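You operate a simulated robot arm through the tools that you are given. There is no shell and no other tool. Be economical: measure what you need, move in short steps, check, and stop when the job is done.

Carry out the task below with a simulated two-armed robot. There is one attempt and no reset: what you move stays moved.

JOB
Find the air line still under pressure, bleed it to zero and tag it.
Fine: look with the gauge knob and turn it off after; the tag stands in that line's slot; the air valves stay shut.

The check looks at the end state, three seconds after you hand in, the way a careful person would. Anything else that was tipped, shoved, dropped, spilled or broken makes it a failure.

ROBOT AND FRAMES
Two 7-joint arms with fingered hands on one trunk that stands fixed in place. Base frame: the origin is at the foot of the trunk, x ahead of it, y to its left, z up. Units: m, degrees, N and s.
The left shoulder is at [0.07, 0.14, 1.133], the right one opposite. With the tool pointing down near the work surface each hand reaches from about 0.46 to 0.84 m from the base axis, measured 20 degrees to its own side. Payload 3.9 kg a hand.
Tool frame (each hand has its own): the origin (TCP) lies between the finger pads and is the grasp point; the fingertips stand 0.029 m ahead of it; z points along the fingers, y is the line along which they close. Largest opening 0.1 m; the body of the gripper starts 0.034 m behind the TCP. The gripper is a hand of 5 fingers: y runs from the thumb to the fingers, the wrist lies at [-0.015, -0.105, -0.177] in the tool frame, and closing takes about 1.5 s.
Orientation is told as [roll, pitch, yaw] about the base's x, y, z axes, in that order, counted from this pose: with the fingers straight down and the wrist toward the robot, the tool's x, y and z point along [0, 1, 0], [1, 0, 0] and [0, 0, -1] of the base frame.

CONTROLS
- The arms move only by the tool arm_command. It takes "left_deltas", "right_deltas" or both (then of equal length, played together; a hand with none holds still); each is a list of rows, each a list of 3 entries, a list of its own where there are three numbers: the shift along the tool's x, y, z in m, then the turn, a rotation vector about the tool's x, y, z in degrees, then the finger opening in m, from 0 to 0.1. In form: [[[tx, ty, tz], [wx, wy, wz], jaw], ...]. A call has 1 to 20 rows; each row shifts and turns the commanded pose from where the row before left it, along the tool's axes as they then stand. Each row takes 0.2 s and may step no farther than 0.05 m and 8.6 degrees from the row before; otherwise, or with a gripper value out of range, the whole call is refused. A pose out of reach is approached as far as the arm can. The call stops where the force on the tool passes 40 N (or 10 N more than at its start, if that is more) or the arm is blocked; 0.2 s more then pass. Each finger travels about 0.153 m/s and halts on what it meets, pressing with about 27 N; the grip force reading is that of the motor and also rises with nothing between the fingers. The clock runs only during rows and for 0.2 s after the last one: add rows that do not move to give the fingers time. The reply holds the time, the measured pose of the TCP, the force on the tool along the base axes, the opening and the grip force, in the units named above and with some noise, with the torque about the TCP (base axes, N m) and any sound that the robot's microphone picked up.
- Cameras (640 x 400 px; columns grow to the right, rows downward): "scene" is now at [0.1326, 0.0301, 1.456]; the picture's right is [0.34, -0.94, 0.00], its down [-0.51, -0.18, -0.84] and it looks along [0.79, 0.28, -0.55] (base axes); focal length 342 px, centre (320, 200). "left" rides on the left gripper at [-0.066, -0.086, -0.121] in its tool frame; the picture's right is [-0.76, -0.31, 0.58], its down [0.59, -0.70, 0.40] and it looks along [0.28, 0.64, 0.71] (tool axes); focal length 247 px, centre (320, 200). "right" rides on the right gripper at [0.066, -0.086, -0.121] in its tool frame; the picture's right is [-0.76, 0.31, -0.58], its down [-0.59, -0.70, 0.40] and it looks along [-0.28, 0.64, 0.71] (tool axes); focal length 247 px, centre (320, 200). There is no depth. A picture from a camera that has moved, and an enlarged one, comes with that camera's place and axes in the base frame and with its lens.
- grab_frame(camera): a new picture of that camera. It takes no simulated time.
- raise_lower(by): slides the trunk up (or, below 0, down) by that many m; the arms and the scene camera ride with it, the base frame stays. It gives what a move gives, with no picture.
- set_grasp(shape, hand): the hand has 5 fingers and takes this shape, open, in about a second: jaw (thumb against the fingers, like two jaws); tri (thumb and two fingers); tip (a fingertip pinch); poke (one finger out to press); point (the index stretched); flat (the hand flat); cup (the hand cupped); fist (a fist). The gripper value then closes the fingers along that shape, each until it touches; the sizes above hold for jaw. It gives what a move gives, with no picture.
- aim_head(pan, tilt): turns the head with the scene camera to pan (to the left, within 86 degrees either way) and tilt (down, from -29 to 69), counted from straight ahead of the robot. It gives what a move gives.
- enlarge(camera, box): a new picture of the part [left, top, right, bottom] of that camera's present view, enlarged. It takes no simulated time.
- hand_in(): hands the job in; it is judged then, once.

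Work in short steps. Places have to be worked out from the pictures, the camera data and where the tool is seen: move nearer, look again, correct. Check each grasp and each placing, and mend what went wrong. You have 120 turns and 94 pictures in all, those below and enlarged ones among them. Open the grippers and draw the arms clear of the work before you hand the job in, unless the task says otherwise; then end with one line.

The tools are called after "Request:" as name(argument=value, ...) on one line, values as JSON. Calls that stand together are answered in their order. arm_command: Moves the arms, as the interface text tells. Its arguments: {"type":"object","properties":{"left_deltas":{"type":"array","items":{"type":"array"}},"right_deltas":{"type":"array","items":{"type":"array"}}},"required":[]} The other tools are called the same way: raise_lower (by) slides the trunk up or down; set_grasp (shape, hand) gives the hand a shape; aim_head (pan, tilt) turns the head that bears the scene camera; grab_frame (camera) takes a picture; enlarge (camera, box) takes an enlarged picture of a part of a camera's view; hand_in () hands the job in.

At the start:

```text
time_s: 0.0
left_tool_pos: [0.4666, 0.3742, 1.2703]
left_tool_rot: [0.0, 0.0, 19.7]
left_ft_force: [0.0, -0.7, 0.1]
left_wrist_torque: [-0.02, 0.02, -0.02]
left_grip_width: 0.0998
left_finger_force: 0.0
left_shape: jaw
right_tool_pos: [0.3657, -0.001, 1.2847]
right_tool_rot: [0.0, -0.1, 19.6]
right_ft_force: [-0.2, -0.2, 0.3]
right_wrist_torque: [-0.01, -0.04, 0.0]
right_grip_width: 0.0998
right_finger_force: 0.0
right_shape: jaw
trunk travel left (down, up): [-0.775, 0.065]
head pan, tilt: [19.7, 33.1]
```

scene: 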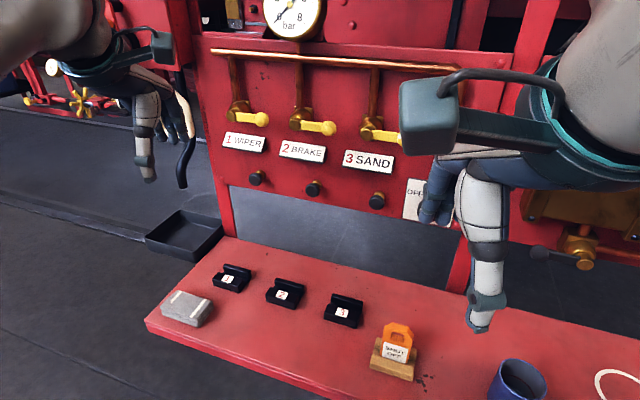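
right: 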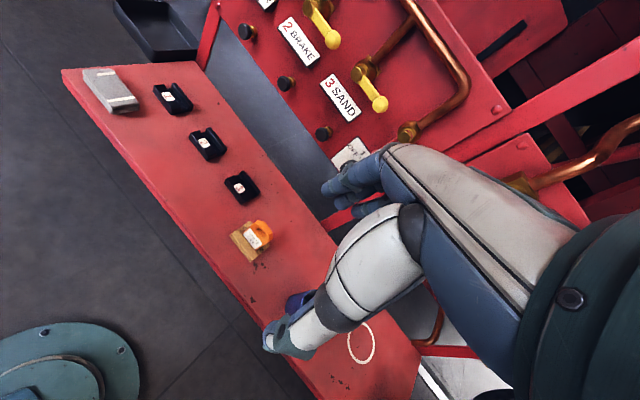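
left: 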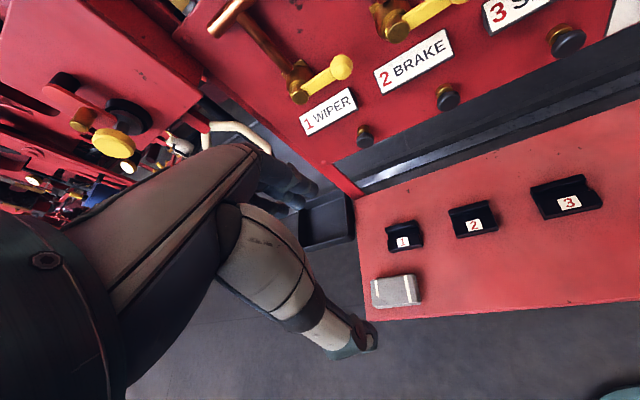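

I'll look at the panel from a few aims, first the gauge and the card near the right hand.

Request:
aim_head(pan=20, tilt=15)

Request:
grab_frame(camera="scene")

Request:
enlarge(camera="right", box=[200, 0, 440, 200])

```text
time_s: 0.8
left_tool_pos: [0.4676, 0.3749, 1.2708]
left_tool_rot: [0.2, 0.0, 19.6]
left_ft_force: [0.7, -0.4, 0.6]
left_wrist_torque: [0.02, -0.02, -0.03]
left_grip_width: 0.0998
left_finger_force: 0.1
left_shape: jaw
right_tool_pos: [0.3666, 0.0011, 1.2836]
right_tool_rot: [0.1, 0.0, 19.7]
right_ft_force: [-0.3, -0.3, -1.3]
right_wrist_torque: [-0.01, -0.02, 0.01]
right_grip_width: 0.0997
right_finger_force: 0.1
right_shape: jaw
trunk travel left (down, up): [-0.775, 0.065]
head pan, tilt: [20.0, 15.0]
```

```text
90 pictures are left
camera scene: at [0.1366, 0.0319, 1.4849], right [0.34, -0.94, 0.0], down [-0.24, -0.09, -0.97], along [0.91, 0.33, -0.26], focal length 342 px, centre (320, 200)
```

scene: 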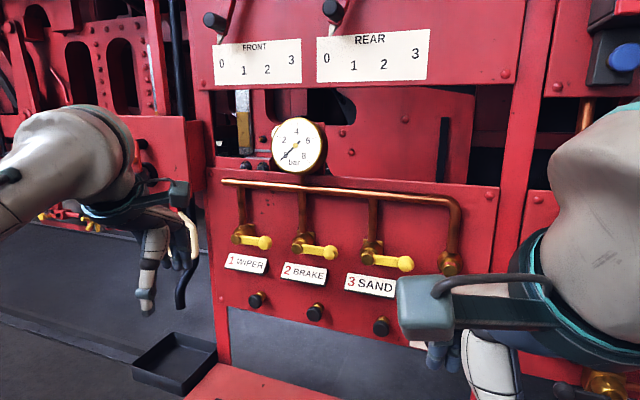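

```text
2.00 times, centred on (320, 100) of right
camera zoom: at [0.2632, 0.0323, 1.4047], right [0.54, -0.61, 0.58], down [-0.46, -0.79, -0.4], along [0.7, -0.05, -0.71], focal length 494 px, centre (320, 400)
```

zoom: 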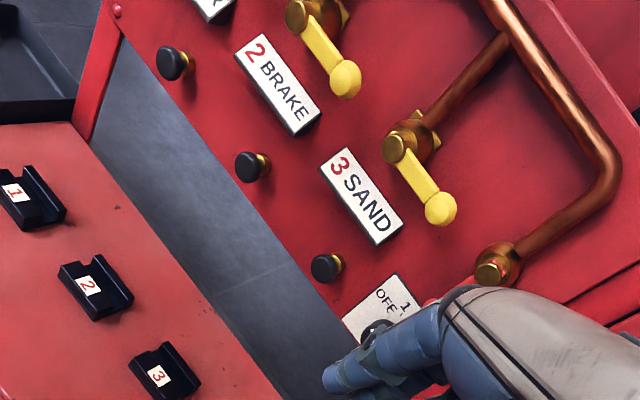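

The gauge selector card sits behind the right hand; I shift the right hand to the right to clear the view.

Request:
arm_command(right_deltas=[[[-0.05, -0.01, 0], [0, 0, 0], 0.1], [[-0.05, -0.01, 0], [0, 0, 0], 0.1], [[-0.05, -0.01, 0], [0, 0, 0], 0.1], [[-0.05, -0.01, 0], [0, 0, 0], 0.1], [[-0.05, -0.01, 0], [0, 0, 0], 0.1]])

Request:
aim_head(pan=10, tilt=30)

Request:
grab_frame(camera="scene")

```text
refused: row 1 steps farther than a row can; nothing moved
```

```text
time_s: 1.6
left_tool_pos: [0.4671, 0.3739, 1.2707]
left_tool_rot: [-0.1, 0.0, 19.7]
left_ft_force: [-0.3, -0.3, 0.0]
left_wrist_torque: [0.01, -0.01, -0.01]
left_grip_width: 0.0997
left_finger_force: 0.0
left_shape: jaw
right_tool_pos: [0.366, -0.0012, 1.2836]
right_tool_rot: [0.0, 0.0, 19.6]
right_ft_force: [-0.1, -0.3, -0.6]
right_wrist_torque: [0.03, -0.03, 0.04]
right_grip_width: 0.1001
right_finger_force: 0.1
right_shape: jaw
trunk travel left (down, up): [-0.775, 0.065]
head pan, tilt: [10.0, 30.0]
```

```text
88 pictures are left
camera scene: at [0.1378, 0.0158, 1.4608], right [0.17, -0.98, 0.0], down [-0.49, -0.09, -0.87], along [0.85, 0.15, -0.5], focal length 342 px, centre (320, 200)
```

scene: 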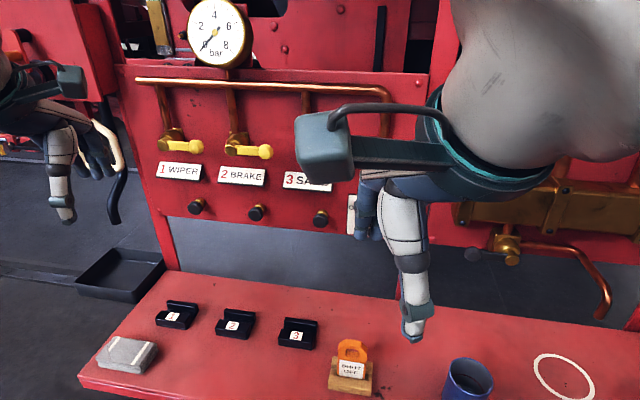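

Keep steps under 5 cm.

Request:
arm_command(right_deltas=[[[-0.045, -0.01, 0], [0, 0, 0], 0.1], [[-0.045, -0.01, 0], [0, 0, 0], 0.1], [[-0.045, -0.01, 0], [0, 0, 0], 0.1], [[-0.045, -0.01, 0], [0, 0, 0], 0.1], [[-0.045, -0.01, 0], [0, 0, 0], 0.1]])

Request:
grab_frame(camera="scene")

Request:
grab_frame(camera="right")

```text
time_s: 2.8
left_tool_pos: [0.4676, 0.3737, 1.2712]
left_tool_rot: [0.0, 0.0, 19.6]
left_ft_force: [0.9, 0.3, 0.3]
left_wrist_torque: [-0.02, -0.04, -0.01]
left_grip_width: 0.0997
left_finger_force: 0.0
left_shape: jaw
right_tool_pos: [0.3885, -0.1373, 1.2603]
right_tool_rot: [-0.1, -0.1, 19.6]
right_ft_force: [-0.3, 0.4, -0.1]
right_wrist_torque: [0.0, 0.0, 0.0]
right_grip_width: 0.1
right_finger_force: 0.1
right_shape: jaw
right hand out of reach, approached as far as the arm can: row 3, 4, 5
trunk travel left (down, up): [-0.775, 0.065]
head pan, tilt: [10.0, 30.0]
```

```text
87 pictures are left
camera scene: at [0.1379, 0.0158, 1.4608], right [0.17, -0.98, 0.0], down [-0.49, -0.09, -0.87], along [0.85, 0.15, -0.5], focal length 342 px, centre (320, 200)
```

scene: 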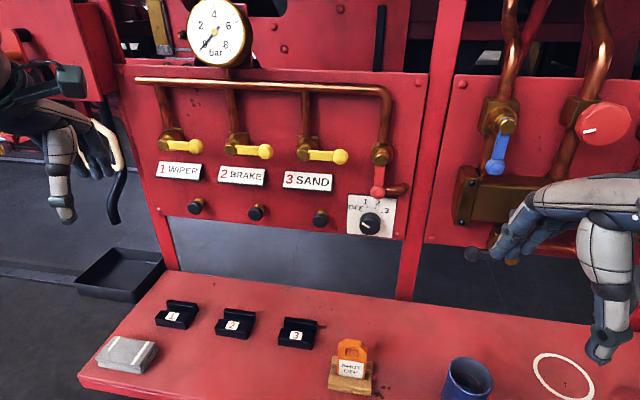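

```text
86 pictures are left
camera right: at [0.2863, -0.1057, 1.3811], right [0.54, -0.61, 0.58], down [-0.46, -0.79, -0.4], along [0.7, -0.05, -0.71], focal length 247 px, centre (320, 200)
```

right: 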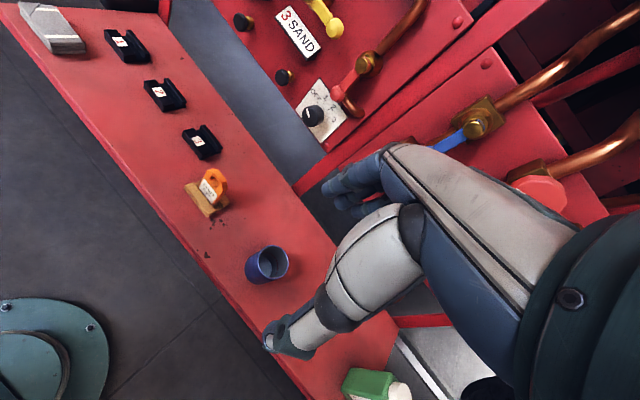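

Request:
enlarge(camera="scene", box=[300, 130, 460, 250])

Request:
enlarge(camera="right", box=[220, 0, 420, 150])

Request:
enlarge(camera="scene", box=[90, 270, 400, 400])

```text
3.33 times, centred on (380, 190) of scene
camera zoom: at [0.1379, 0.0158, 1.4608], right [0.17, -0.98, 0.0], down [-0.49, -0.09, -0.87], along [0.85, 0.15, -0.5], focal length 1142 px, centre (120, 233)
```

zoom: 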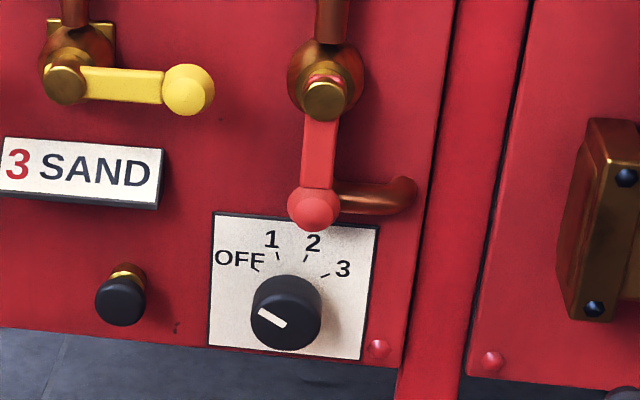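

```text
2.67 times, centred on (320, 75) of right
camera zoom: at [0.2863, -0.1057, 1.3811], right [0.54, -0.61, 0.58], down [-0.46, -0.79, -0.4], along [0.7, -0.05, -0.71], focal length 659 px, centre (320, 533)
```

zoom: 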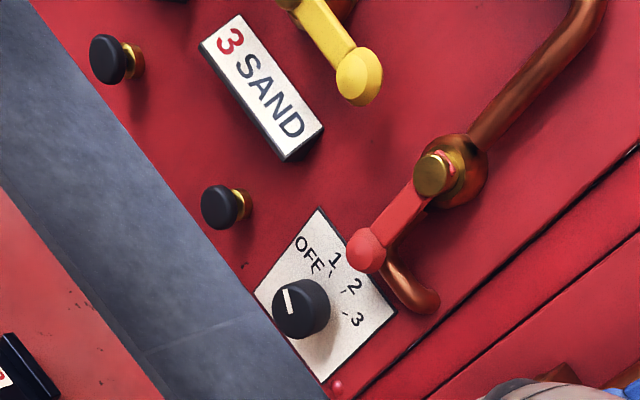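

```text
2.06 times, centred on (245, 335) of scene
camera zoom: at [0.1379, 0.0158, 1.4608], right [0.17, -0.98, 0.0], down [-0.49, -0.09, -0.87], along [0.85, 0.15, -0.5], focal length 707 px, centre (475, -79)
```

zoom: 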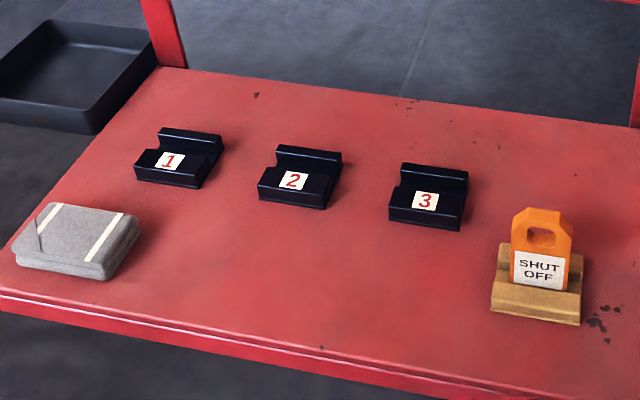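

By triangulation: knob face ≈ (0.73, 0.02, 1.065), panel faces −x, bench top ≈ 0.84. I'll bring the right hand forward and pitch it so the fingers point at the panel.

Request:
arm_command(right_deltas=[[[0, 0.045, 0.015], [0, 0, 6.53], 0.1], [[0, 0.045, 0.015], [0, 0, 6.53], 0.1], [[0, 0.04, 0.015], [0, 0, 6.53], 0.1], [[0, 0, 0], [-8.2, 0, 0], 0.1], [[0, 0, 0], [-8.2, 0, 0], 0.1], [[0, 0, 0], [-8.2, 0, 0], 0.1], [[0, 0, 0], [-8.2, 0, 0], 0.1], [[0, 0, 0], [-8.2, 0, 0], 0.1], [[0, 0, 0], [-8.2, 0, 0], 0.1], [[0, 0, 0], [-8.2, 0, 0], 0.1], [[0, 0, 0], [-8.2, 0, 0], 0.1], [[0, 0, 0], [-8.2, 0, 0], 0.1], [[0, 0, 0], [-8.2, 0, 0], 0.1], [[0, 0, 0], [-8.0, 0, 0], 0.1]])

Request:
grab_frame(camera="scene")

```text
time_s: 5.8
left_tool_pos: [0.4683, 0.3767, 1.2699]
left_tool_rot: [-0.1, 0.1, 19.7]
left_ft_force: [-0.4, 0.0, 0.0]
left_wrist_torque: [0.0, 0.02, 0.01]
left_grip_width: 0.0999
left_finger_force: 0.1
left_shape: jaw
right_tool_pos: [0.5155, -0.1069, 1.2139]
right_tool_rot: [-108.9, -89.9, 109.3]
right_ft_force: [0.2, -0.5, -0.1]
right_wrist_torque: [-0.02, 0.0, -0.04]
right_grip_width: 0.1
right_finger_force: 0.1
right_shape: jaw
trunk travel left (down, up): [-0.775, 0.065]
head pan, tilt: [10.0, 30.0]
```

```text
82 pictures are left
camera scene: at [0.1389, 0.0177, 1.4606], right [0.17, -0.98, 0.0], down [-0.49, -0.09, -0.87], along [0.85, 0.15, -0.5], focal length 342 px, centre (320, 200)
```

scene: 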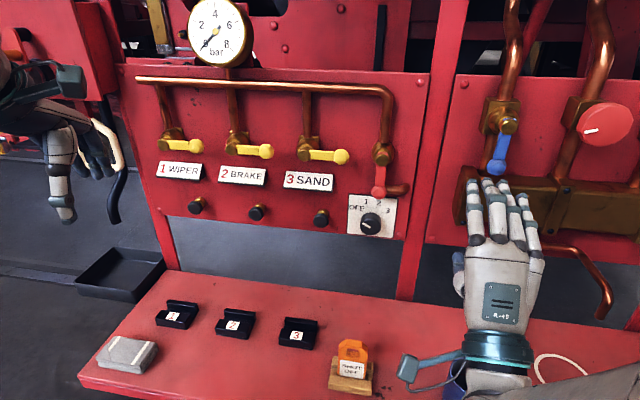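

Pose works: fingers forward, back of hand up. I set a fingertip pinch and look.

Request:
set_grasp(hand="right", shape="tip")

Request:
arm_command(right_deltas=[[[0, -0.04, 0], [0, 0, 0], 0.08], [[0, -0.04, 0], [0, 0, 0], 0.08], [[0.03, -0.035, 0], [0, 0, 0], 0.08], [[0.04, -0.02, 0], [0, 0, 0], 0.08]])

Request:
grab_frame(camera="scene")

Request:
grab_frame(camera="right")

```text
time_s: 6.7
left_tool_pos: [0.4688, 0.374, 1.2706]
left_tool_rot: [0.0, 0.0, 19.7]
left_ft_force: [-0.9, 0.1, 0.1]
left_wrist_torque: [-0.01, 0.0, 0.0]
left_grip_width: 0.0997
left_finger_force: 0.1
left_shape: jaw
right_tool_pos: [0.5152, -0.1078, 1.2143]
right_tool_rot: [7.8, -90.1, -7.9]
right_ft_force: [0.6, 0.3, 0.4]
right_wrist_torque: [0.0, 0.04, 0.0]
right_grip_width: 0.0998
right_finger_force: 0.1
right_shape: tip
trunk travel left (down, up): [-0.775, 0.065]
head pan, tilt: [10.0, 30.0]
```

```text
time_s: 7.7
left_tool_pos: [0.4685, 0.3777, 1.27]
left_tool_rot: [-0.1, 0.1, 19.8]
left_ft_force: [0.3, -0.1, 0.6]
left_wrist_torque: [-0.06, 0.0, 0.0]
left_grip_width: 0.0995
left_finger_force: 0.1
left_shape: jaw
right_tool_pos: [0.5271, -0.0575, 1.0939]
right_tool_rot: [85.1, -86.5, -87.9]
right_ft_force: [-0.2, 0.3, -0.3]
right_wrist_torque: [-0.01, -0.03, -0.01]
right_grip_width: 0.08
right_finger_force: 0.1
right_shape: tip
right hand out of reach, approached as far as the arm can: row 4
trunk travel left (down, up): [-0.775, 0.065]
head pan, tilt: [10.0, 30.0]
```

```text
81 pictures are left
camera scene: at [0.1382, 0.0187, 1.4607], right [0.17, -0.98, 0.0], down [-0.49, -0.09, -0.87], along [0.85, 0.15, -0.5], focal length 342 px, centre (320, 200)
```

scene: 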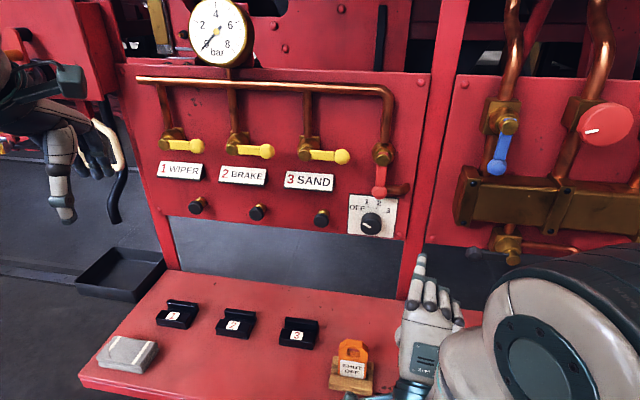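

```text
80 pictures are left
camera right: at [0.4089, 0.0192, 1.0126], right [-0.61, -0.74, 0.26], down [0.37, -0.56, -0.74], along [0.7, -0.36, 0.62], focal length 247 px, centre (320, 200)
```

right: 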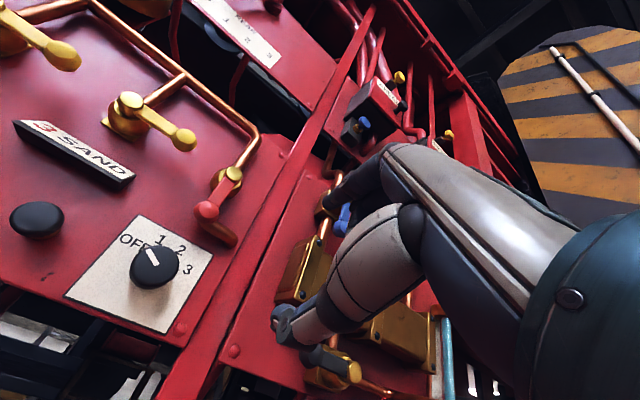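

The pinch leaves index+thumb. This roll is awkward; I roll the hand counter-clockwise 50° (wrist to the right) while moving forward a bit.

Request:
arm_command(right_deltas=[[[0, 0, 0.015], [0, 0, -8.4], 0.08], [[0, 0, 0.015], [0, 0, -8.4], 0.08], [[0, 0, 0.015], [0, 0, -8.4], 0.08], [[0, 0, 0.015], [0, 0, -8.4], 0.08], [[0, 0, 0.01], [0, 0, -8.4], 0.08], [[0, 0, 0.0], [0, 0, -8.4], 0.08]])

Request:
grab_frame(camera="scene")

Request:
grab_frame(camera="right")

```text
time_s: 9.3
left_tool_pos: [0.4675, 0.3737, 1.2706]
left_tool_rot: [-0.1, 0.0, 19.7]
left_ft_force: [0.5, -0.8, 0.0]
left_wrist_torque: [-0.01, 0.0, 0.0]
left_grip_width: 0.1
left_finger_force: 0.1
left_shape: jaw
right_tool_pos: [0.5972, -0.0665, 1.0822]
right_tool_rot: [-88.4, -42.9, 85.4]
right_ft_force: [-0.1, -0.5, -1.2]
right_wrist_torque: [-0.01, -0.02, 0.0]
right_grip_width: 0.0805
right_finger_force: 0.0
right_shape: tip
trunk travel left (down, up): [-0.775, 0.065]
head pan, tilt: [10.0, 30.0]
stopped in row 6 (right hand): the arm was blocked; the commanded pose is now the measured one
```

```text
79 pictures are left
camera scene: at [0.138, 0.0159, 1.4607], right [0.17, -0.98, 0.0], down [-0.49, -0.09, -0.87], along [0.85, 0.15, -0.5], focal length 342 px, centre (320, 200)
```

scene: 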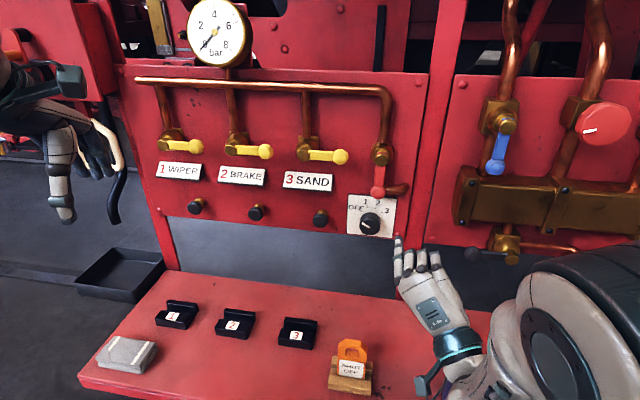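

```text
78 pictures are left
camera right: at [0.4736, -0.0783, 0.9791], right [-0.58, -0.26, 0.78], down [0.34, -0.94, -0.06], along [0.74, 0.23, 0.63], focal length 247 px, centre (320, 200)
```

right: 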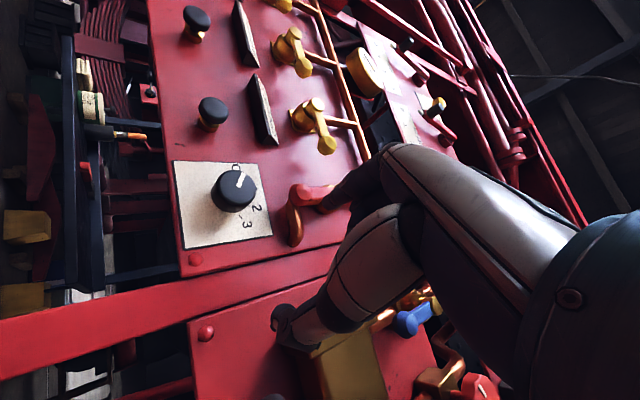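

Knob refined ≈ (0.725, 0.018, 1.07), red lever ball ≈ (0.70, 0.006, 1.15). I bring the TCP to ≈ (0.65, 0.018, 1.07), straightening the finger direction.

Request:
arm_command(right_deltas=[[[0.0227, 0.019, 0.0163], [-1.3, 1.2, 2], 0.08], [[0.0227, 0.019, 0.0163], [-1.3, 1.2, 2], 0.08], [[0.0227, 0.019, 0.0163], [0, 0, 2], 0.08]])

Request:
aim_head(pan=0, tilt=33)

Request:
grab_frame(camera="scene")

Request:
grab_frame(camera="right")

```text
time_s: 10.1
left_tool_pos: [0.4677, 0.3751, 1.2697]
left_tool_rot: [0.0, -0.1, 19.7]
left_ft_force: [-0.3, 0.1, -0.2]
left_wrist_torque: [0.0, -0.01, -0.02]
left_grip_width: 0.0999
left_finger_force: 0.0
left_shape: jaw
right_tool_pos: [0.6548, 0.0073, 1.0799]
right_tool_rot: [-88.3, -50.3, 87.4]
right_ft_force: [-0.7, -0.1, 0.4]
right_wrist_torque: [0.01, 0.01, -0.01]
right_grip_width: 0.0802
right_finger_force: 0.1
right_shape: tip
trunk travel left (down, up): [-0.775, 0.065]
head pan, tilt: [10.0, 30.0]
```

```text
time_s: 10.8
left_tool_pos: [0.4682, 0.3742, 1.2713]
left_tool_rot: [0.0, 0.1, 19.8]
left_ft_force: [0.4, -0.3, -0.6]
left_wrist_torque: [-0.01, -0.02, -0.01]
left_grip_width: 0.0997
left_finger_force: 0.0
left_shape: jaw
right_tool_pos: [0.6562, 0.0038, 1.0771]
right_tool_rot: [-88.2, -50.0, 87.2]
right_ft_force: [-0.6, -0.2, -0.3]
right_wrist_torque: [0.06, -0.02, 0.02]
right_grip_width: 0.0803
right_finger_force: 0.1
right_shape: tip
trunk travel left (down, up): [-0.775, 0.065]
head pan, tilt: [0.0, 33.0]
```

```text
77 pictures are left
camera scene: at [0.1379, -0.0001, 1.4561], right [0.0, -1.0, 0.0], down [-0.54, 0.0, -0.84], along [0.84, 0.0, -0.54], focal length 342 px, centre (320, 200)
```

scene: 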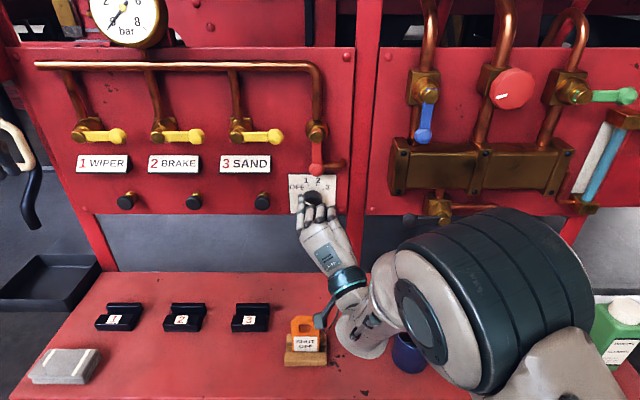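

```text
76 pictures are left
camera right: at [0.5315, 0.0024, 0.9714], right [-0.57, -0.37, 0.73], down [0.37, -0.91, -0.17], along [0.73, 0.18, 0.66], focal length 247 px, centre (320, 200)
```

right: 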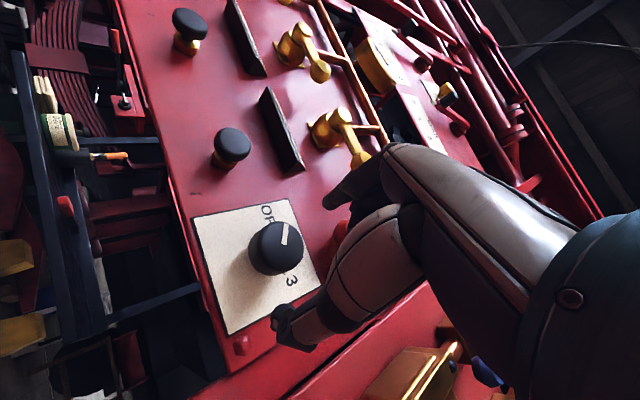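

Request:
enlarge(camera="scene", box=[260, 110, 400, 290])

```text
2.22 times, centred on (330, 200) of scene
camera zoom: at [0.1379, -0.0001, 1.4561], right [0.0, -1.0, 0.0], down [-0.54, 0.0, -0.84], along [0.84, 0.0, -0.54], focal length 761 px, centre (298, 200)
```

zoom: 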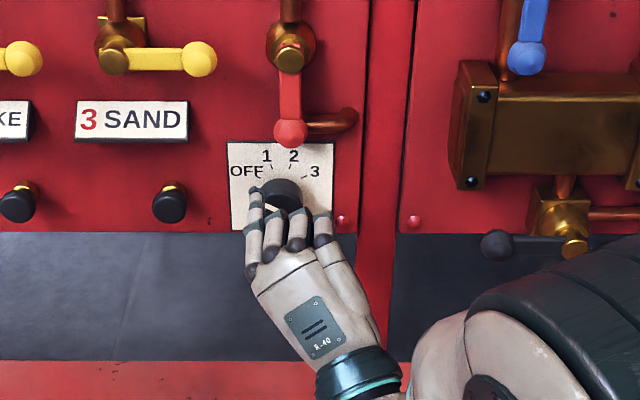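

Curled fingers could near the red lever at this roll; I test rotating clockwise (to roll ≈ −7) here in free space to see whether the arm allows it.

Request:
arm_command(right_deltas=[[[0, 0, 0], [0, 0, 8.3], 0.08], [[0, 0, 0], [0, 0, 8.3], 0.08], [[0, 0, 0], [0, 0, 8.3], 0.08], [[0, 0, 0], [0, 0, 8.3], 0.08], [[0, 0, 0], [0, 0, 8.3], 0.08], [[0, 0, 0], [0, 0, 8.3], 0.08], [[0, 0, 0], [0, 0, 8.3], 0.08]])

Request:
grab_frame(camera="scene")

```text
time_s: 12.4
left_tool_pos: [0.4674, 0.3748, 1.2708]
left_tool_rot: [0.0, -0.1, 19.7]
left_ft_force: [1.0, -0.2, 0.2]
left_wrist_torque: [-0.01, 0.0, -0.02]
left_grip_width: 0.0999
left_finger_force: 0.0
left_shape: jaw
right_tool_pos: [0.6483, 0.0203, 1.0721]
right_tool_rot: [86.2, -73.1, -86.2]
right_ft_force: [-1.2, -0.2, -0.7]
right_wrist_torque: [0.0, -0.02, -0.05]
right_grip_width: 0.0797
right_finger_force: 0.0
right_shape: tip
trunk travel left (down, up): [-0.775, 0.065]
head pan, tilt: [0.0, 33.0]
```

```text
74 pictures are left
camera scene: at [0.138, 0.0002, 1.456], right [0.0, -1.0, 0.0], down [-0.54, 0.0, -0.84], along [0.84, 0.0, -0.54], focal length 342 px, centre (320, 200)
```

scene: 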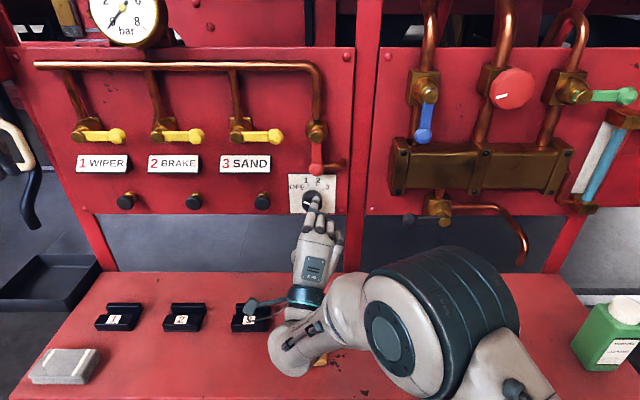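

Rotation is fine there. I return to roll ≈ −25, narrow the opening to 0.065, and centre on the knob.

Request:
arm_command(right_deltas=[[[0, 0, 0], [0, 0, -8.4], 0.065], [[0, 0, 0], [0, 0, -8.4], 0.065], [[0, 0, 0], [0, 0, -8.4], 0.065], [[0, 0, 0], [0, 0, -8.4], 0.065], [[0, 0, 0], [0, 0, -8.4], 0.065], [[0, 0, 0], [0, 0, 0], 0.065]])

Request:
grab_frame(camera="right")

Request:
enlarge(camera="scene", box=[260, 110, 400, 290])

```text
time_s: 13.8
left_tool_pos: [0.4681, 0.3754, 1.2707]
left_tool_rot: [0.1, 0.1, 19.7]
left_ft_force: [0.2, 0.4, -0.3]
left_wrist_torque: [-0.01, 0.01, 0.0]
left_grip_width: 0.0998
left_finger_force: 0.1
left_shape: jaw
right_tool_pos: [0.6517, 0.012, 1.0681]
right_tool_rot: [-86.0, -65.1, 85.6]
right_ft_force: [-0.5, 0.1, 0.5]
right_wrist_torque: [0.0, 0.0, -0.04]
right_grip_width: 0.0655
right_finger_force: 0.0
right_shape: tip
trunk travel left (down, up): [-0.775, 0.065]
head pan, tilt: [0.0, 33.0]
```

```text
73 pictures are left
camera right: at [0.5278, 0.0364, 0.9668], right [-0.57, -0.55, 0.61], down [0.38, -0.83, -0.4], along [0.73, 0.0, 0.68], focal length 247 px, centre (320, 200)
```

right: 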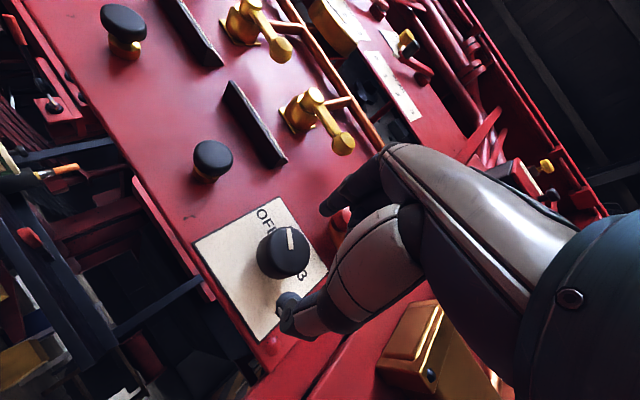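

```text
2.22 times, centred on (330, 200) of scene
camera zoom: at [0.138, 0.0002, 1.456], right [0.0, -1.0, 0.0], down [-0.54, 0.0, -0.84], along [0.84, 0.0, -0.54], focal length 761 px, centre (298, 200)
```

zoom: 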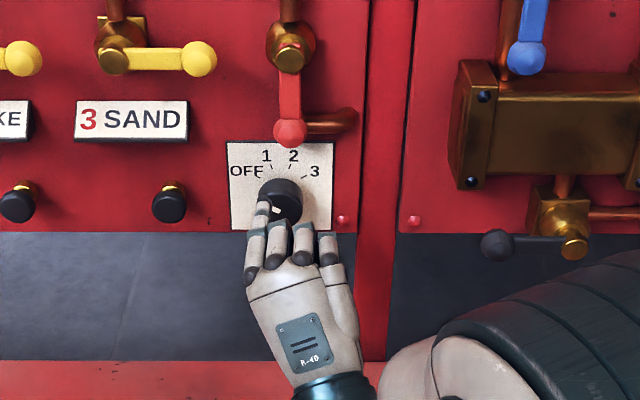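

Knob centre ≈ (0.725, 0.015, 1.077); I shift up ~1 cm and advance 6 cm so the fingertips straddle the knob.

Request:
arm_command(right_deltas=[[[0, 0.011, 0.01], [0, 0, 0], 0.065], [[0, 0, 0.02], [0, 0, 0], 0.065], [[0, 0, 0.015], [0, 0, 0], 0.065], [[0, 0, 0.01], [0, 0, 0], 0.065]])

Request:
grab_frame(camera="right")

Request:
enlarge(camera="scene", box=[260, 130, 380, 250])

```text
time_s: 14.8
left_tool_pos: [0.4684, 0.3748, 1.2702]
left_tool_rot: [0.0, 0.0, 19.8]
left_ft_force: [0.5, -0.1, 0.0]
left_wrist_torque: [-0.02, 0.02, 0.02]
left_grip_width: 0.1001
left_finger_force: 0.0
left_shape: jaw
right_tool_pos: [0.7048, 0.0249, 1.0822]
right_tool_rot: [-87.6, -64.8, 88.0]
right_ft_force: [-0.1, 0.3, 1.1]
right_wrist_torque: [0.0, -0.01, 0.01]
right_grip_width: 0.0651
right_finger_force: 0.0
right_shape: tip
trunk travel left (down, up): [-0.775, 0.065]
head pan, tilt: [0.0, 33.0]
```

```text
71 pictures are left
camera right: at [0.5814, 0.0471, 0.9791], right [-0.56, -0.56, 0.61], down [0.39, -0.83, -0.39], along [0.72, 0.02, 0.69], focal length 247 px, centre (320, 200)
```

right: 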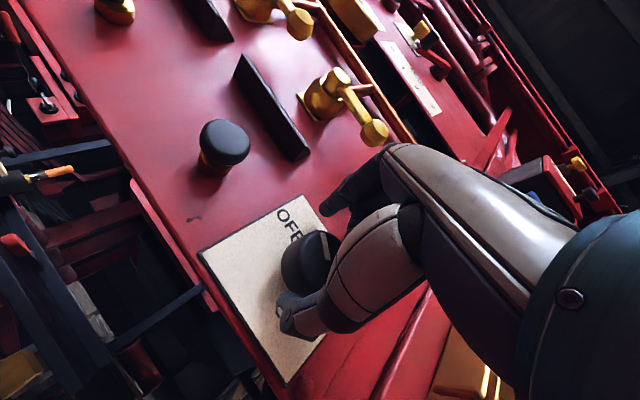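

```text
3.33 times, centred on (320, 190) of scene
camera zoom: at [0.1379, 0.0002, 1.4561], right [0.0, -1.0, 0.0], down [-0.54, 0.0, -0.84], along [0.84, 0.0, -0.54], focal length 1142 px, centre (320, 233)
```

zoom: 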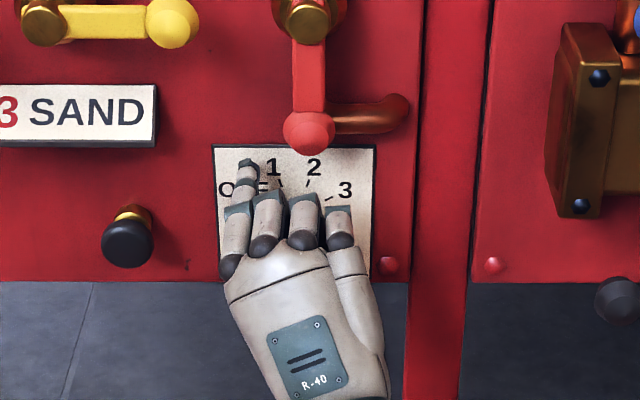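

Tips straddle the knob. Small correction, 1 cm more forward, then close.

Request:
arm_command(right_deltas=[[[-0.004, -0.004, 0.0], [0, 0, 0], 0.065], [[0, 0, 0.01], [0, 0, 0], 0.065], [[0, 0, 0], [0, 0, 0], 0.04], [[0, 0, 0], [0, 0, 0], 0.03], [[0, 0, 0], [0, 0, 0], 0.02], [[0, 0, 0], [0, 0, 0], 0.02], [[0, 0, 0], [0, 0, 0], 0.02]])

Request:
grab_frame(camera="right")

Request:
enlarge(camera="scene", box=[260, 130, 380, 250])

```text
time_s: 16.4
left_tool_pos: [0.4695, 0.3745, 1.269]
left_tool_rot: [0.0, 0.2, 19.6]
left_ft_force: [0.3, -0.4, -0.5]
left_wrist_torque: [0.01, 0.01, 0.0]
left_grip_width: 0.0998
left_finger_force: 0.0
left_shape: jaw
right_tool_pos: [0.7151, 0.0204, 1.0792]
right_tool_rot: [-87.5, -64.8, 88.1]
right_ft_force: [6.0, 0.0, -6.1]
right_wrist_torque: [0.02, 0.01, 0.04]
right_grip_width: 0.0366
right_finger_force: 27.0
right_shape: tip
trunk travel left (down, up): [-0.775, 0.065]
head pan, tilt: [0.0, 33.0]
```

```text
69 pictures are left
camera right: at [0.5918, 0.0435, 0.9757], right [-0.56, -0.56, 0.61], down [0.4, -0.83, -0.39], along [0.73, 0.02, 0.69], focal length 247 px, centre (320, 200)
```

right: 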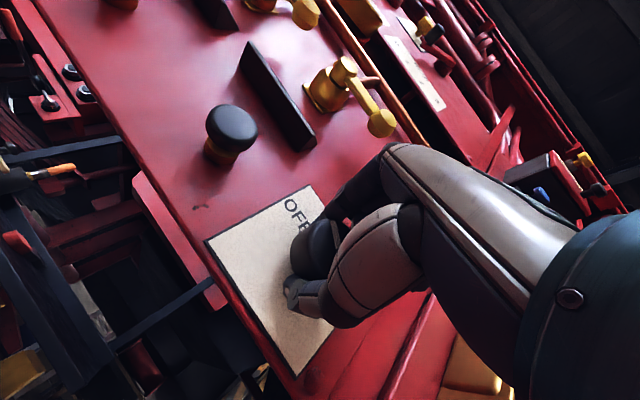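

```text
3.33 times, centred on (320, 190) of scene
camera zoom: at [0.1404, 0.0001, 1.4558], right [0.0, -1.0, 0.0], down [-0.55, 0.0, -0.84], along [0.84, 0.0, -0.55], focal length 1142 px, centre (320, 233)
```

zoom: 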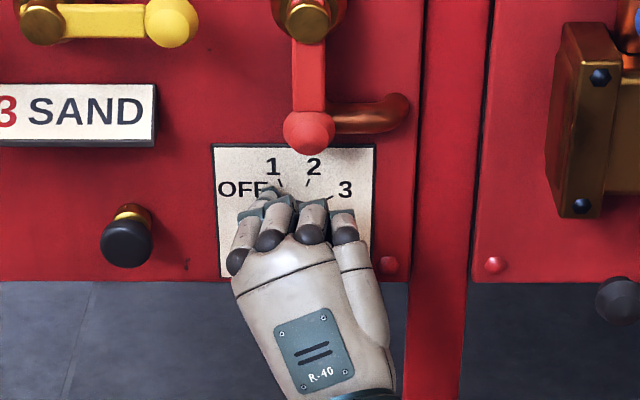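

Gripped (0.037 m). Now turn +40° clockwise to position 1 and look at the gauge.

Request:
arm_command(right_deltas=[[[0, 0, 0], [0, 0, 8], 0.02], [[0, 0, 0], [0, 0, 8], 0.02], [[0, 0, 0], [0, 0, 8], 0.02], [[0, 0, 0], [0, 0, 8], 0.02], [[0, 0, 0], [0, 0, 8], 0.02], [[0, 0, 0], [0, 0, 0], 0.02]])

Request:
grab_frame(camera="scene")

Request:
grab_frame(camera="right")

```text
time_s: 17.8
left_tool_pos: [0.4699, 0.374, 1.2703]
left_tool_rot: [0.1, 0.0, 19.8]
left_ft_force: [-0.6, 0.1, 0.4]
left_wrist_torque: [-0.03, -0.02, 0.04]
left_grip_width: 0.0996
left_finger_force: 0.0
left_shape: jaw
right_tool_pos: [0.7155, 0.0208, 1.0809]
right_tool_rot: [86.2, -74.9, -86.0]
right_ft_force: [10.8, -3.1, 1.4]
right_wrist_torque: [0.0, -0.23, -0.04]
right_grip_width: 0.0354
right_finger_force: 27.0
right_shape: tip
trunk travel left (down, up): [-0.775, 0.065]
head pan, tilt: [0.0, 33.0]
```

```text
67 pictures are left
camera scene: at [0.1402, -0.0008, 1.4559], right [0.0, -1.0, 0.0], down [-0.55, 0.0, -0.84], along [0.84, 0.0, -0.55], focal length 342 px, centre (320, 200)
```

scene: 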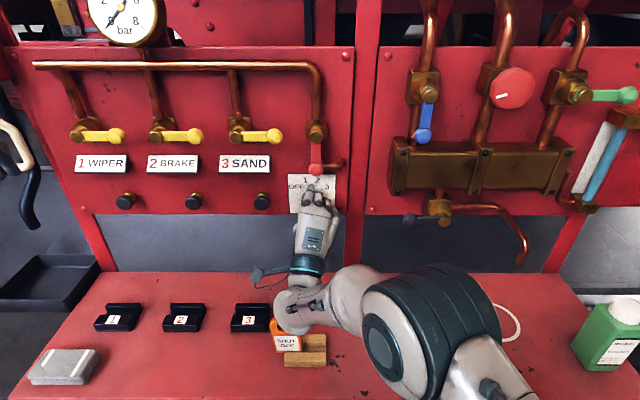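

```text
66 pictures are left
camera right: at [0.5923, 0.1051, 1.0167], right [-0.57, -0.81, 0.11], down [0.39, -0.39, -0.84], along [0.72, -0.44, 0.53], focal length 247 px, centre (320, 200)
```

right: 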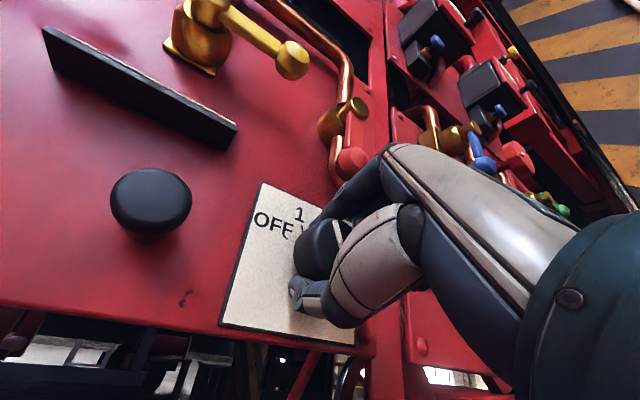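

The tag seems displaced next to the forearm; I check.

Request:
enlarge(camera="scene", box=[220, 270, 380, 390])

Request:
enlarge(camera="left", box=[380, 100, 640, 340])

```text
3.33 times, centred on (300, 330) of scene
camera zoom: at [0.1402, -0.0008, 1.4559], right [0.0, -1.0, 0.0], down [-0.55, 0.0, -0.84], along [0.84, 0.0, -0.55], focal length 1142 px, centre (387, -233)
```

zoom: 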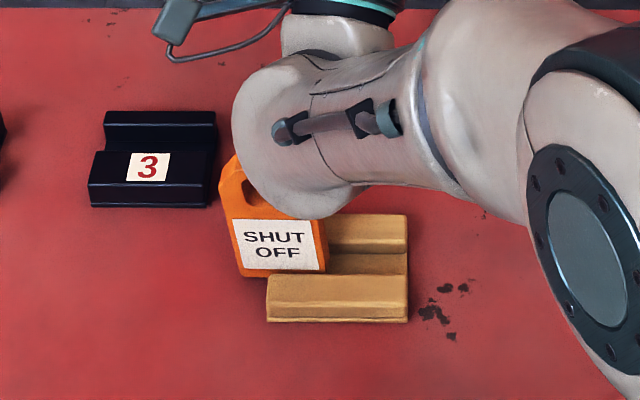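

```text
1.67 times, centred on (510, 220) of left
camera zoom: at [0.41, 0.2836, 1.3909], right [-0.04, -0.82, -0.58], down [-0.86, 0.32, -0.4], along [0.51, 0.48, -0.71], focal length 412 px, centre (3, 167)
```

zoom: 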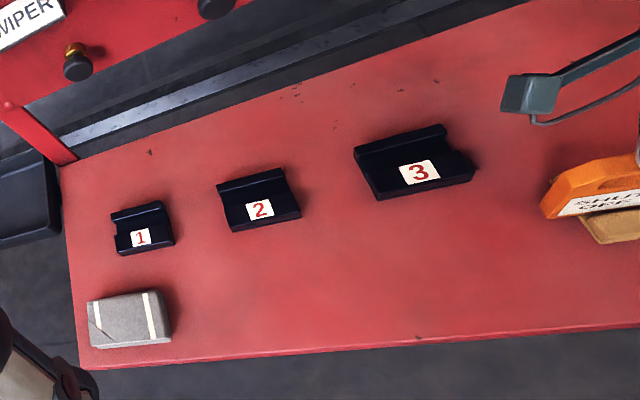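

The wrist slid the tag leftward along its stand; I'll not go further this way. First look at the gauge and knob.

Request:
enlarge(camera="right", box=[220, 150, 420, 350])

Request:
aim_head(pan=20, tilt=28)

Request:
grab_frame(camera="scene")

Request:
enlarge(camera="scene", box=[230, 0, 350, 80])

```text
2.00 times, centred on (320, 250) of right
camera zoom: at [0.5923, 0.1051, 1.0167], right [-0.57, -0.81, 0.11], down [0.39, -0.39, -0.84], along [0.72, -0.44, 0.53], focal length 494 px, centre (320, 100)
```

zoom: 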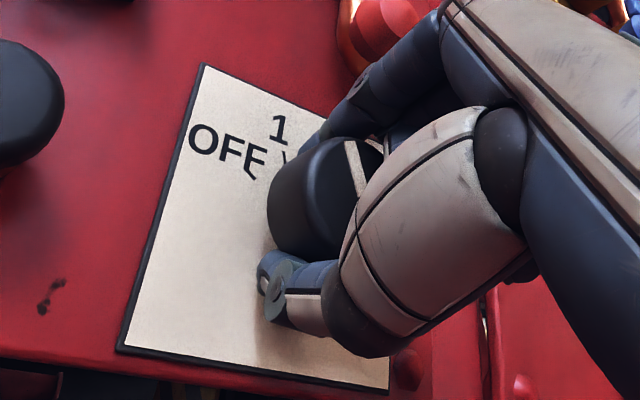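

```text
time_s: 18.6
left_tool_pos: [0.4686, 0.3741, 1.2702]
left_tool_rot: [0.0, 0.1, 19.7]
left_ft_force: [-0.2, -0.6, -0.4]
left_wrist_torque: [0.01, 0.01, -0.01]
left_grip_width: 0.1001
left_finger_force: 0.1
left_shape: jaw
right_tool_pos: [0.7157, 0.0205, 1.0798]
right_tool_rot: [85.9, -75.2, -85.8]
right_ft_force: [11.9, -4.3, 2.5]
right_wrist_torque: [-0.02, -0.27, -0.08]
right_grip_width: 0.0352
right_finger_force: 27.2
right_shape: tip
trunk travel left (down, up): [-0.775, 0.065]
head pan, tilt: [20.0, 28.0]
```

```text
62 pictures are left
camera scene: at [0.1368, 0.03, 1.4637], right [0.34, -0.94, 0.0], down [-0.44, -0.16, -0.88], along [0.83, 0.3, -0.47], focal length 342 px, centre (320, 200)
```

scene: 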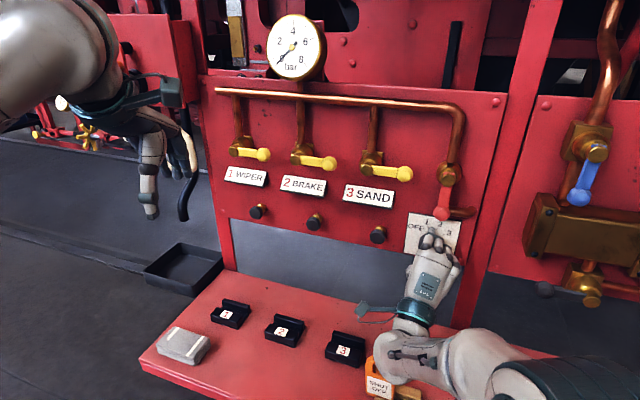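

```text
5.00 times, centred on (290, 40) of scene
camera zoom: at [0.1368, 0.03, 1.4637], right [0.34, -0.94, 0.0], down [-0.44, -0.16, -0.88], along [0.83, 0.3, -0.47], focal length 1712 px, centre (470, 1000)
```

zoom: 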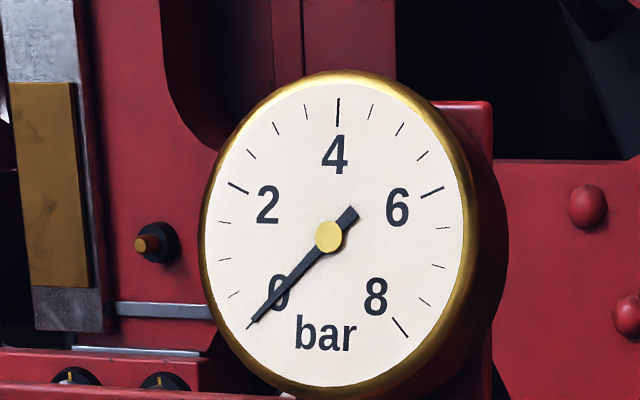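

Position 1 reads 0 bar. I release, rotate the open hand back by 50° around the knob, and regrip for the next turn.

Request:
arm_command(right_deltas=[[[0, 0, 0], [0, 0, 0], 0.065], [[0, 0, 0], [0, 0, 0], 0.065], [[0, 0, -0.004], [0, 0, -8.4], 0.065], [[0, 0, 0], [0, 0, -8.4], 0.065], [[0, 0, 0], [0, 0, -8.4], 0.065], [[0, 0, 0], [0, 0, -8.4], 0.065], [[0, 0, 0], [0, 0, -8.4], 0.065], [[0, 0, 0], [0, 0, -8.4], 0.065], [[0, 0, 0], [0, 0, 0], 0.065]])

Request:
grab_frame(camera="scene")

Request:
grab_frame(camera="right")

```text
time_s: 20.6
left_tool_pos: [0.4672, 0.3749, 1.2689]
left_tool_rot: [0.0, 0.0, 19.7]
left_ft_force: [0.0, -0.2, -1.0]
left_wrist_torque: [-0.02, -0.02, 0.0]
left_grip_width: 0.0999
left_finger_force: 0.0
left_shape: jaw
right_tool_pos: [0.7104, 0.0184, 1.0788]
right_tool_rot: [-88.0, -54.5, 88.5]
right_ft_force: [0.0, -0.9, -0.5]
right_wrist_torque: [0.01, 0.0, -0.02]
right_grip_width: 0.0646
right_finger_force: 0.0
right_shape: tip
trunk travel left (down, up): [-0.775, 0.065]
head pan, tilt: [20.0, 28.0]
```

```text
60 pictures are left
camera scene: at [0.1346, 0.0314, 1.4639], right [0.34, -0.94, 0.0], down [-0.44, -0.16, -0.88], along [0.83, 0.3, -0.47], focal length 342 px, centre (320, 200)
```

scene: 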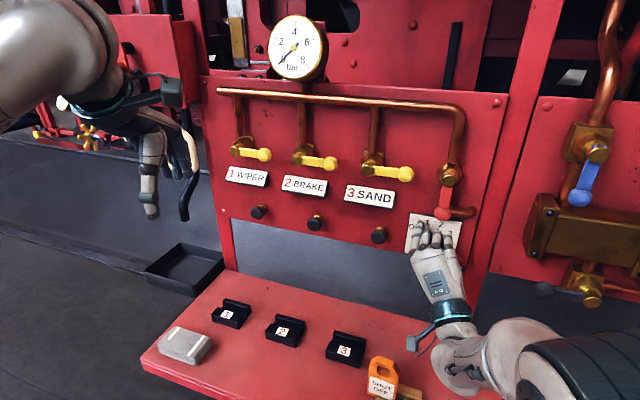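

```text
59 pictures are left
camera right: at [0.5871, 0.0213, 0.9737], right [-0.56, -0.44, 0.7], down [0.39, -0.89, -0.24], along [0.73, 0.14, 0.67], focal length 247 px, centre (320, 200)
```

right: 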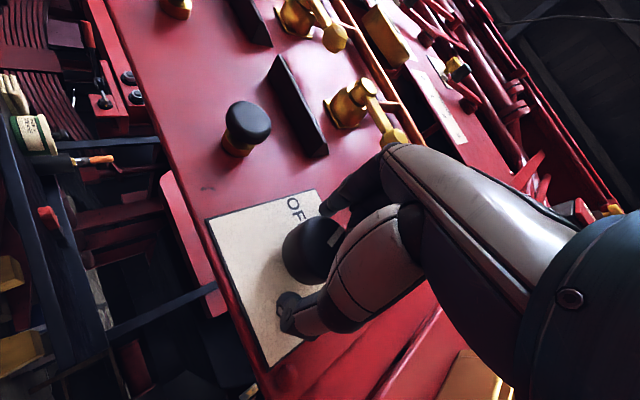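

Tag still stands, just offset. Regrip and turn +40° to position 2.

Request:
arm_command(right_deltas=[[[0, 0, 0.004], [0, 0, 0], 0.04], [[0, 0, 0], [0, 0, 0], 0.03], [[0, 0, 0], [0, 0, 0], 0.02], [[0, 0, 0], [0, 0, 0], 0.02], [[0, 0, 0], [0, 0, 8], 0.02], [[0, 0, 0], [0, 0, 8], 0.02], [[0, 0, 0], [0, 0, 8], 0.02], [[0, 0, 0], [0, 0, 8], 0.02], [[0, 0, 0], [0, 0, 8], 0.02], [[0, 0, 0], [0, 0, 0], 0.02]])

Request:
grab_frame(camera="scene")

Request:
enlarge(camera="right", box=[220, 150, 420, 350])

```text
time_s: 22.8
left_tool_pos: [0.4702, 0.3711, 1.2694]
left_tool_rot: [0.2, 0.1, 19.8]
left_ft_force: [1.0, 0.1, -0.5]
left_wrist_torque: [0.01, -0.01, 0.01]
left_grip_width: 0.0998
left_finger_force: 0.0
left_shape: jaw
right_tool_pos: [0.7148, 0.0177, 1.0795]
right_tool_rot: [77.6, -85.2, -77.3]
right_ft_force: [13.6, -12.9, 7.3]
right_wrist_torque: [-0.1, -0.5, -0.12]
right_grip_width: 0.0349
right_finger_force: 27.0
right_shape: tip
trunk travel left (down, up): [-0.775, 0.065]
head pan, tilt: [20.0, 28.0]
```

```text
58 pictures are left
camera scene: at [0.1368, 0.0275, 1.4638], right [0.34, -0.94, 0.0], down [-0.44, -0.16, -0.88], along [0.83, 0.3, -0.47], focal length 342 px, centre (320, 200)
```

scene: 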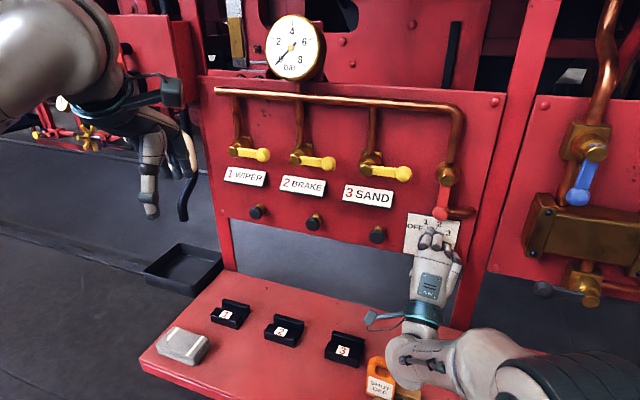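

```text
2.00 times, centred on (320, 250) of right
camera zoom: at [0.5922, 0.0895, 1.0018], right [-0.57, -0.78, 0.25], down [0.39, -0.53, -0.76], along [0.73, -0.33, 0.6], focal length 494 px, centre (320, 100)
```

zoom: 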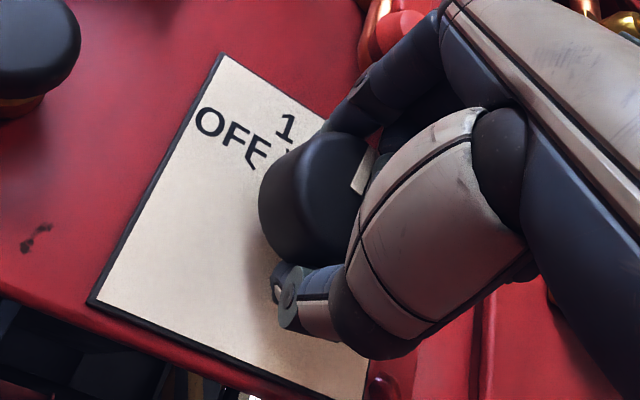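

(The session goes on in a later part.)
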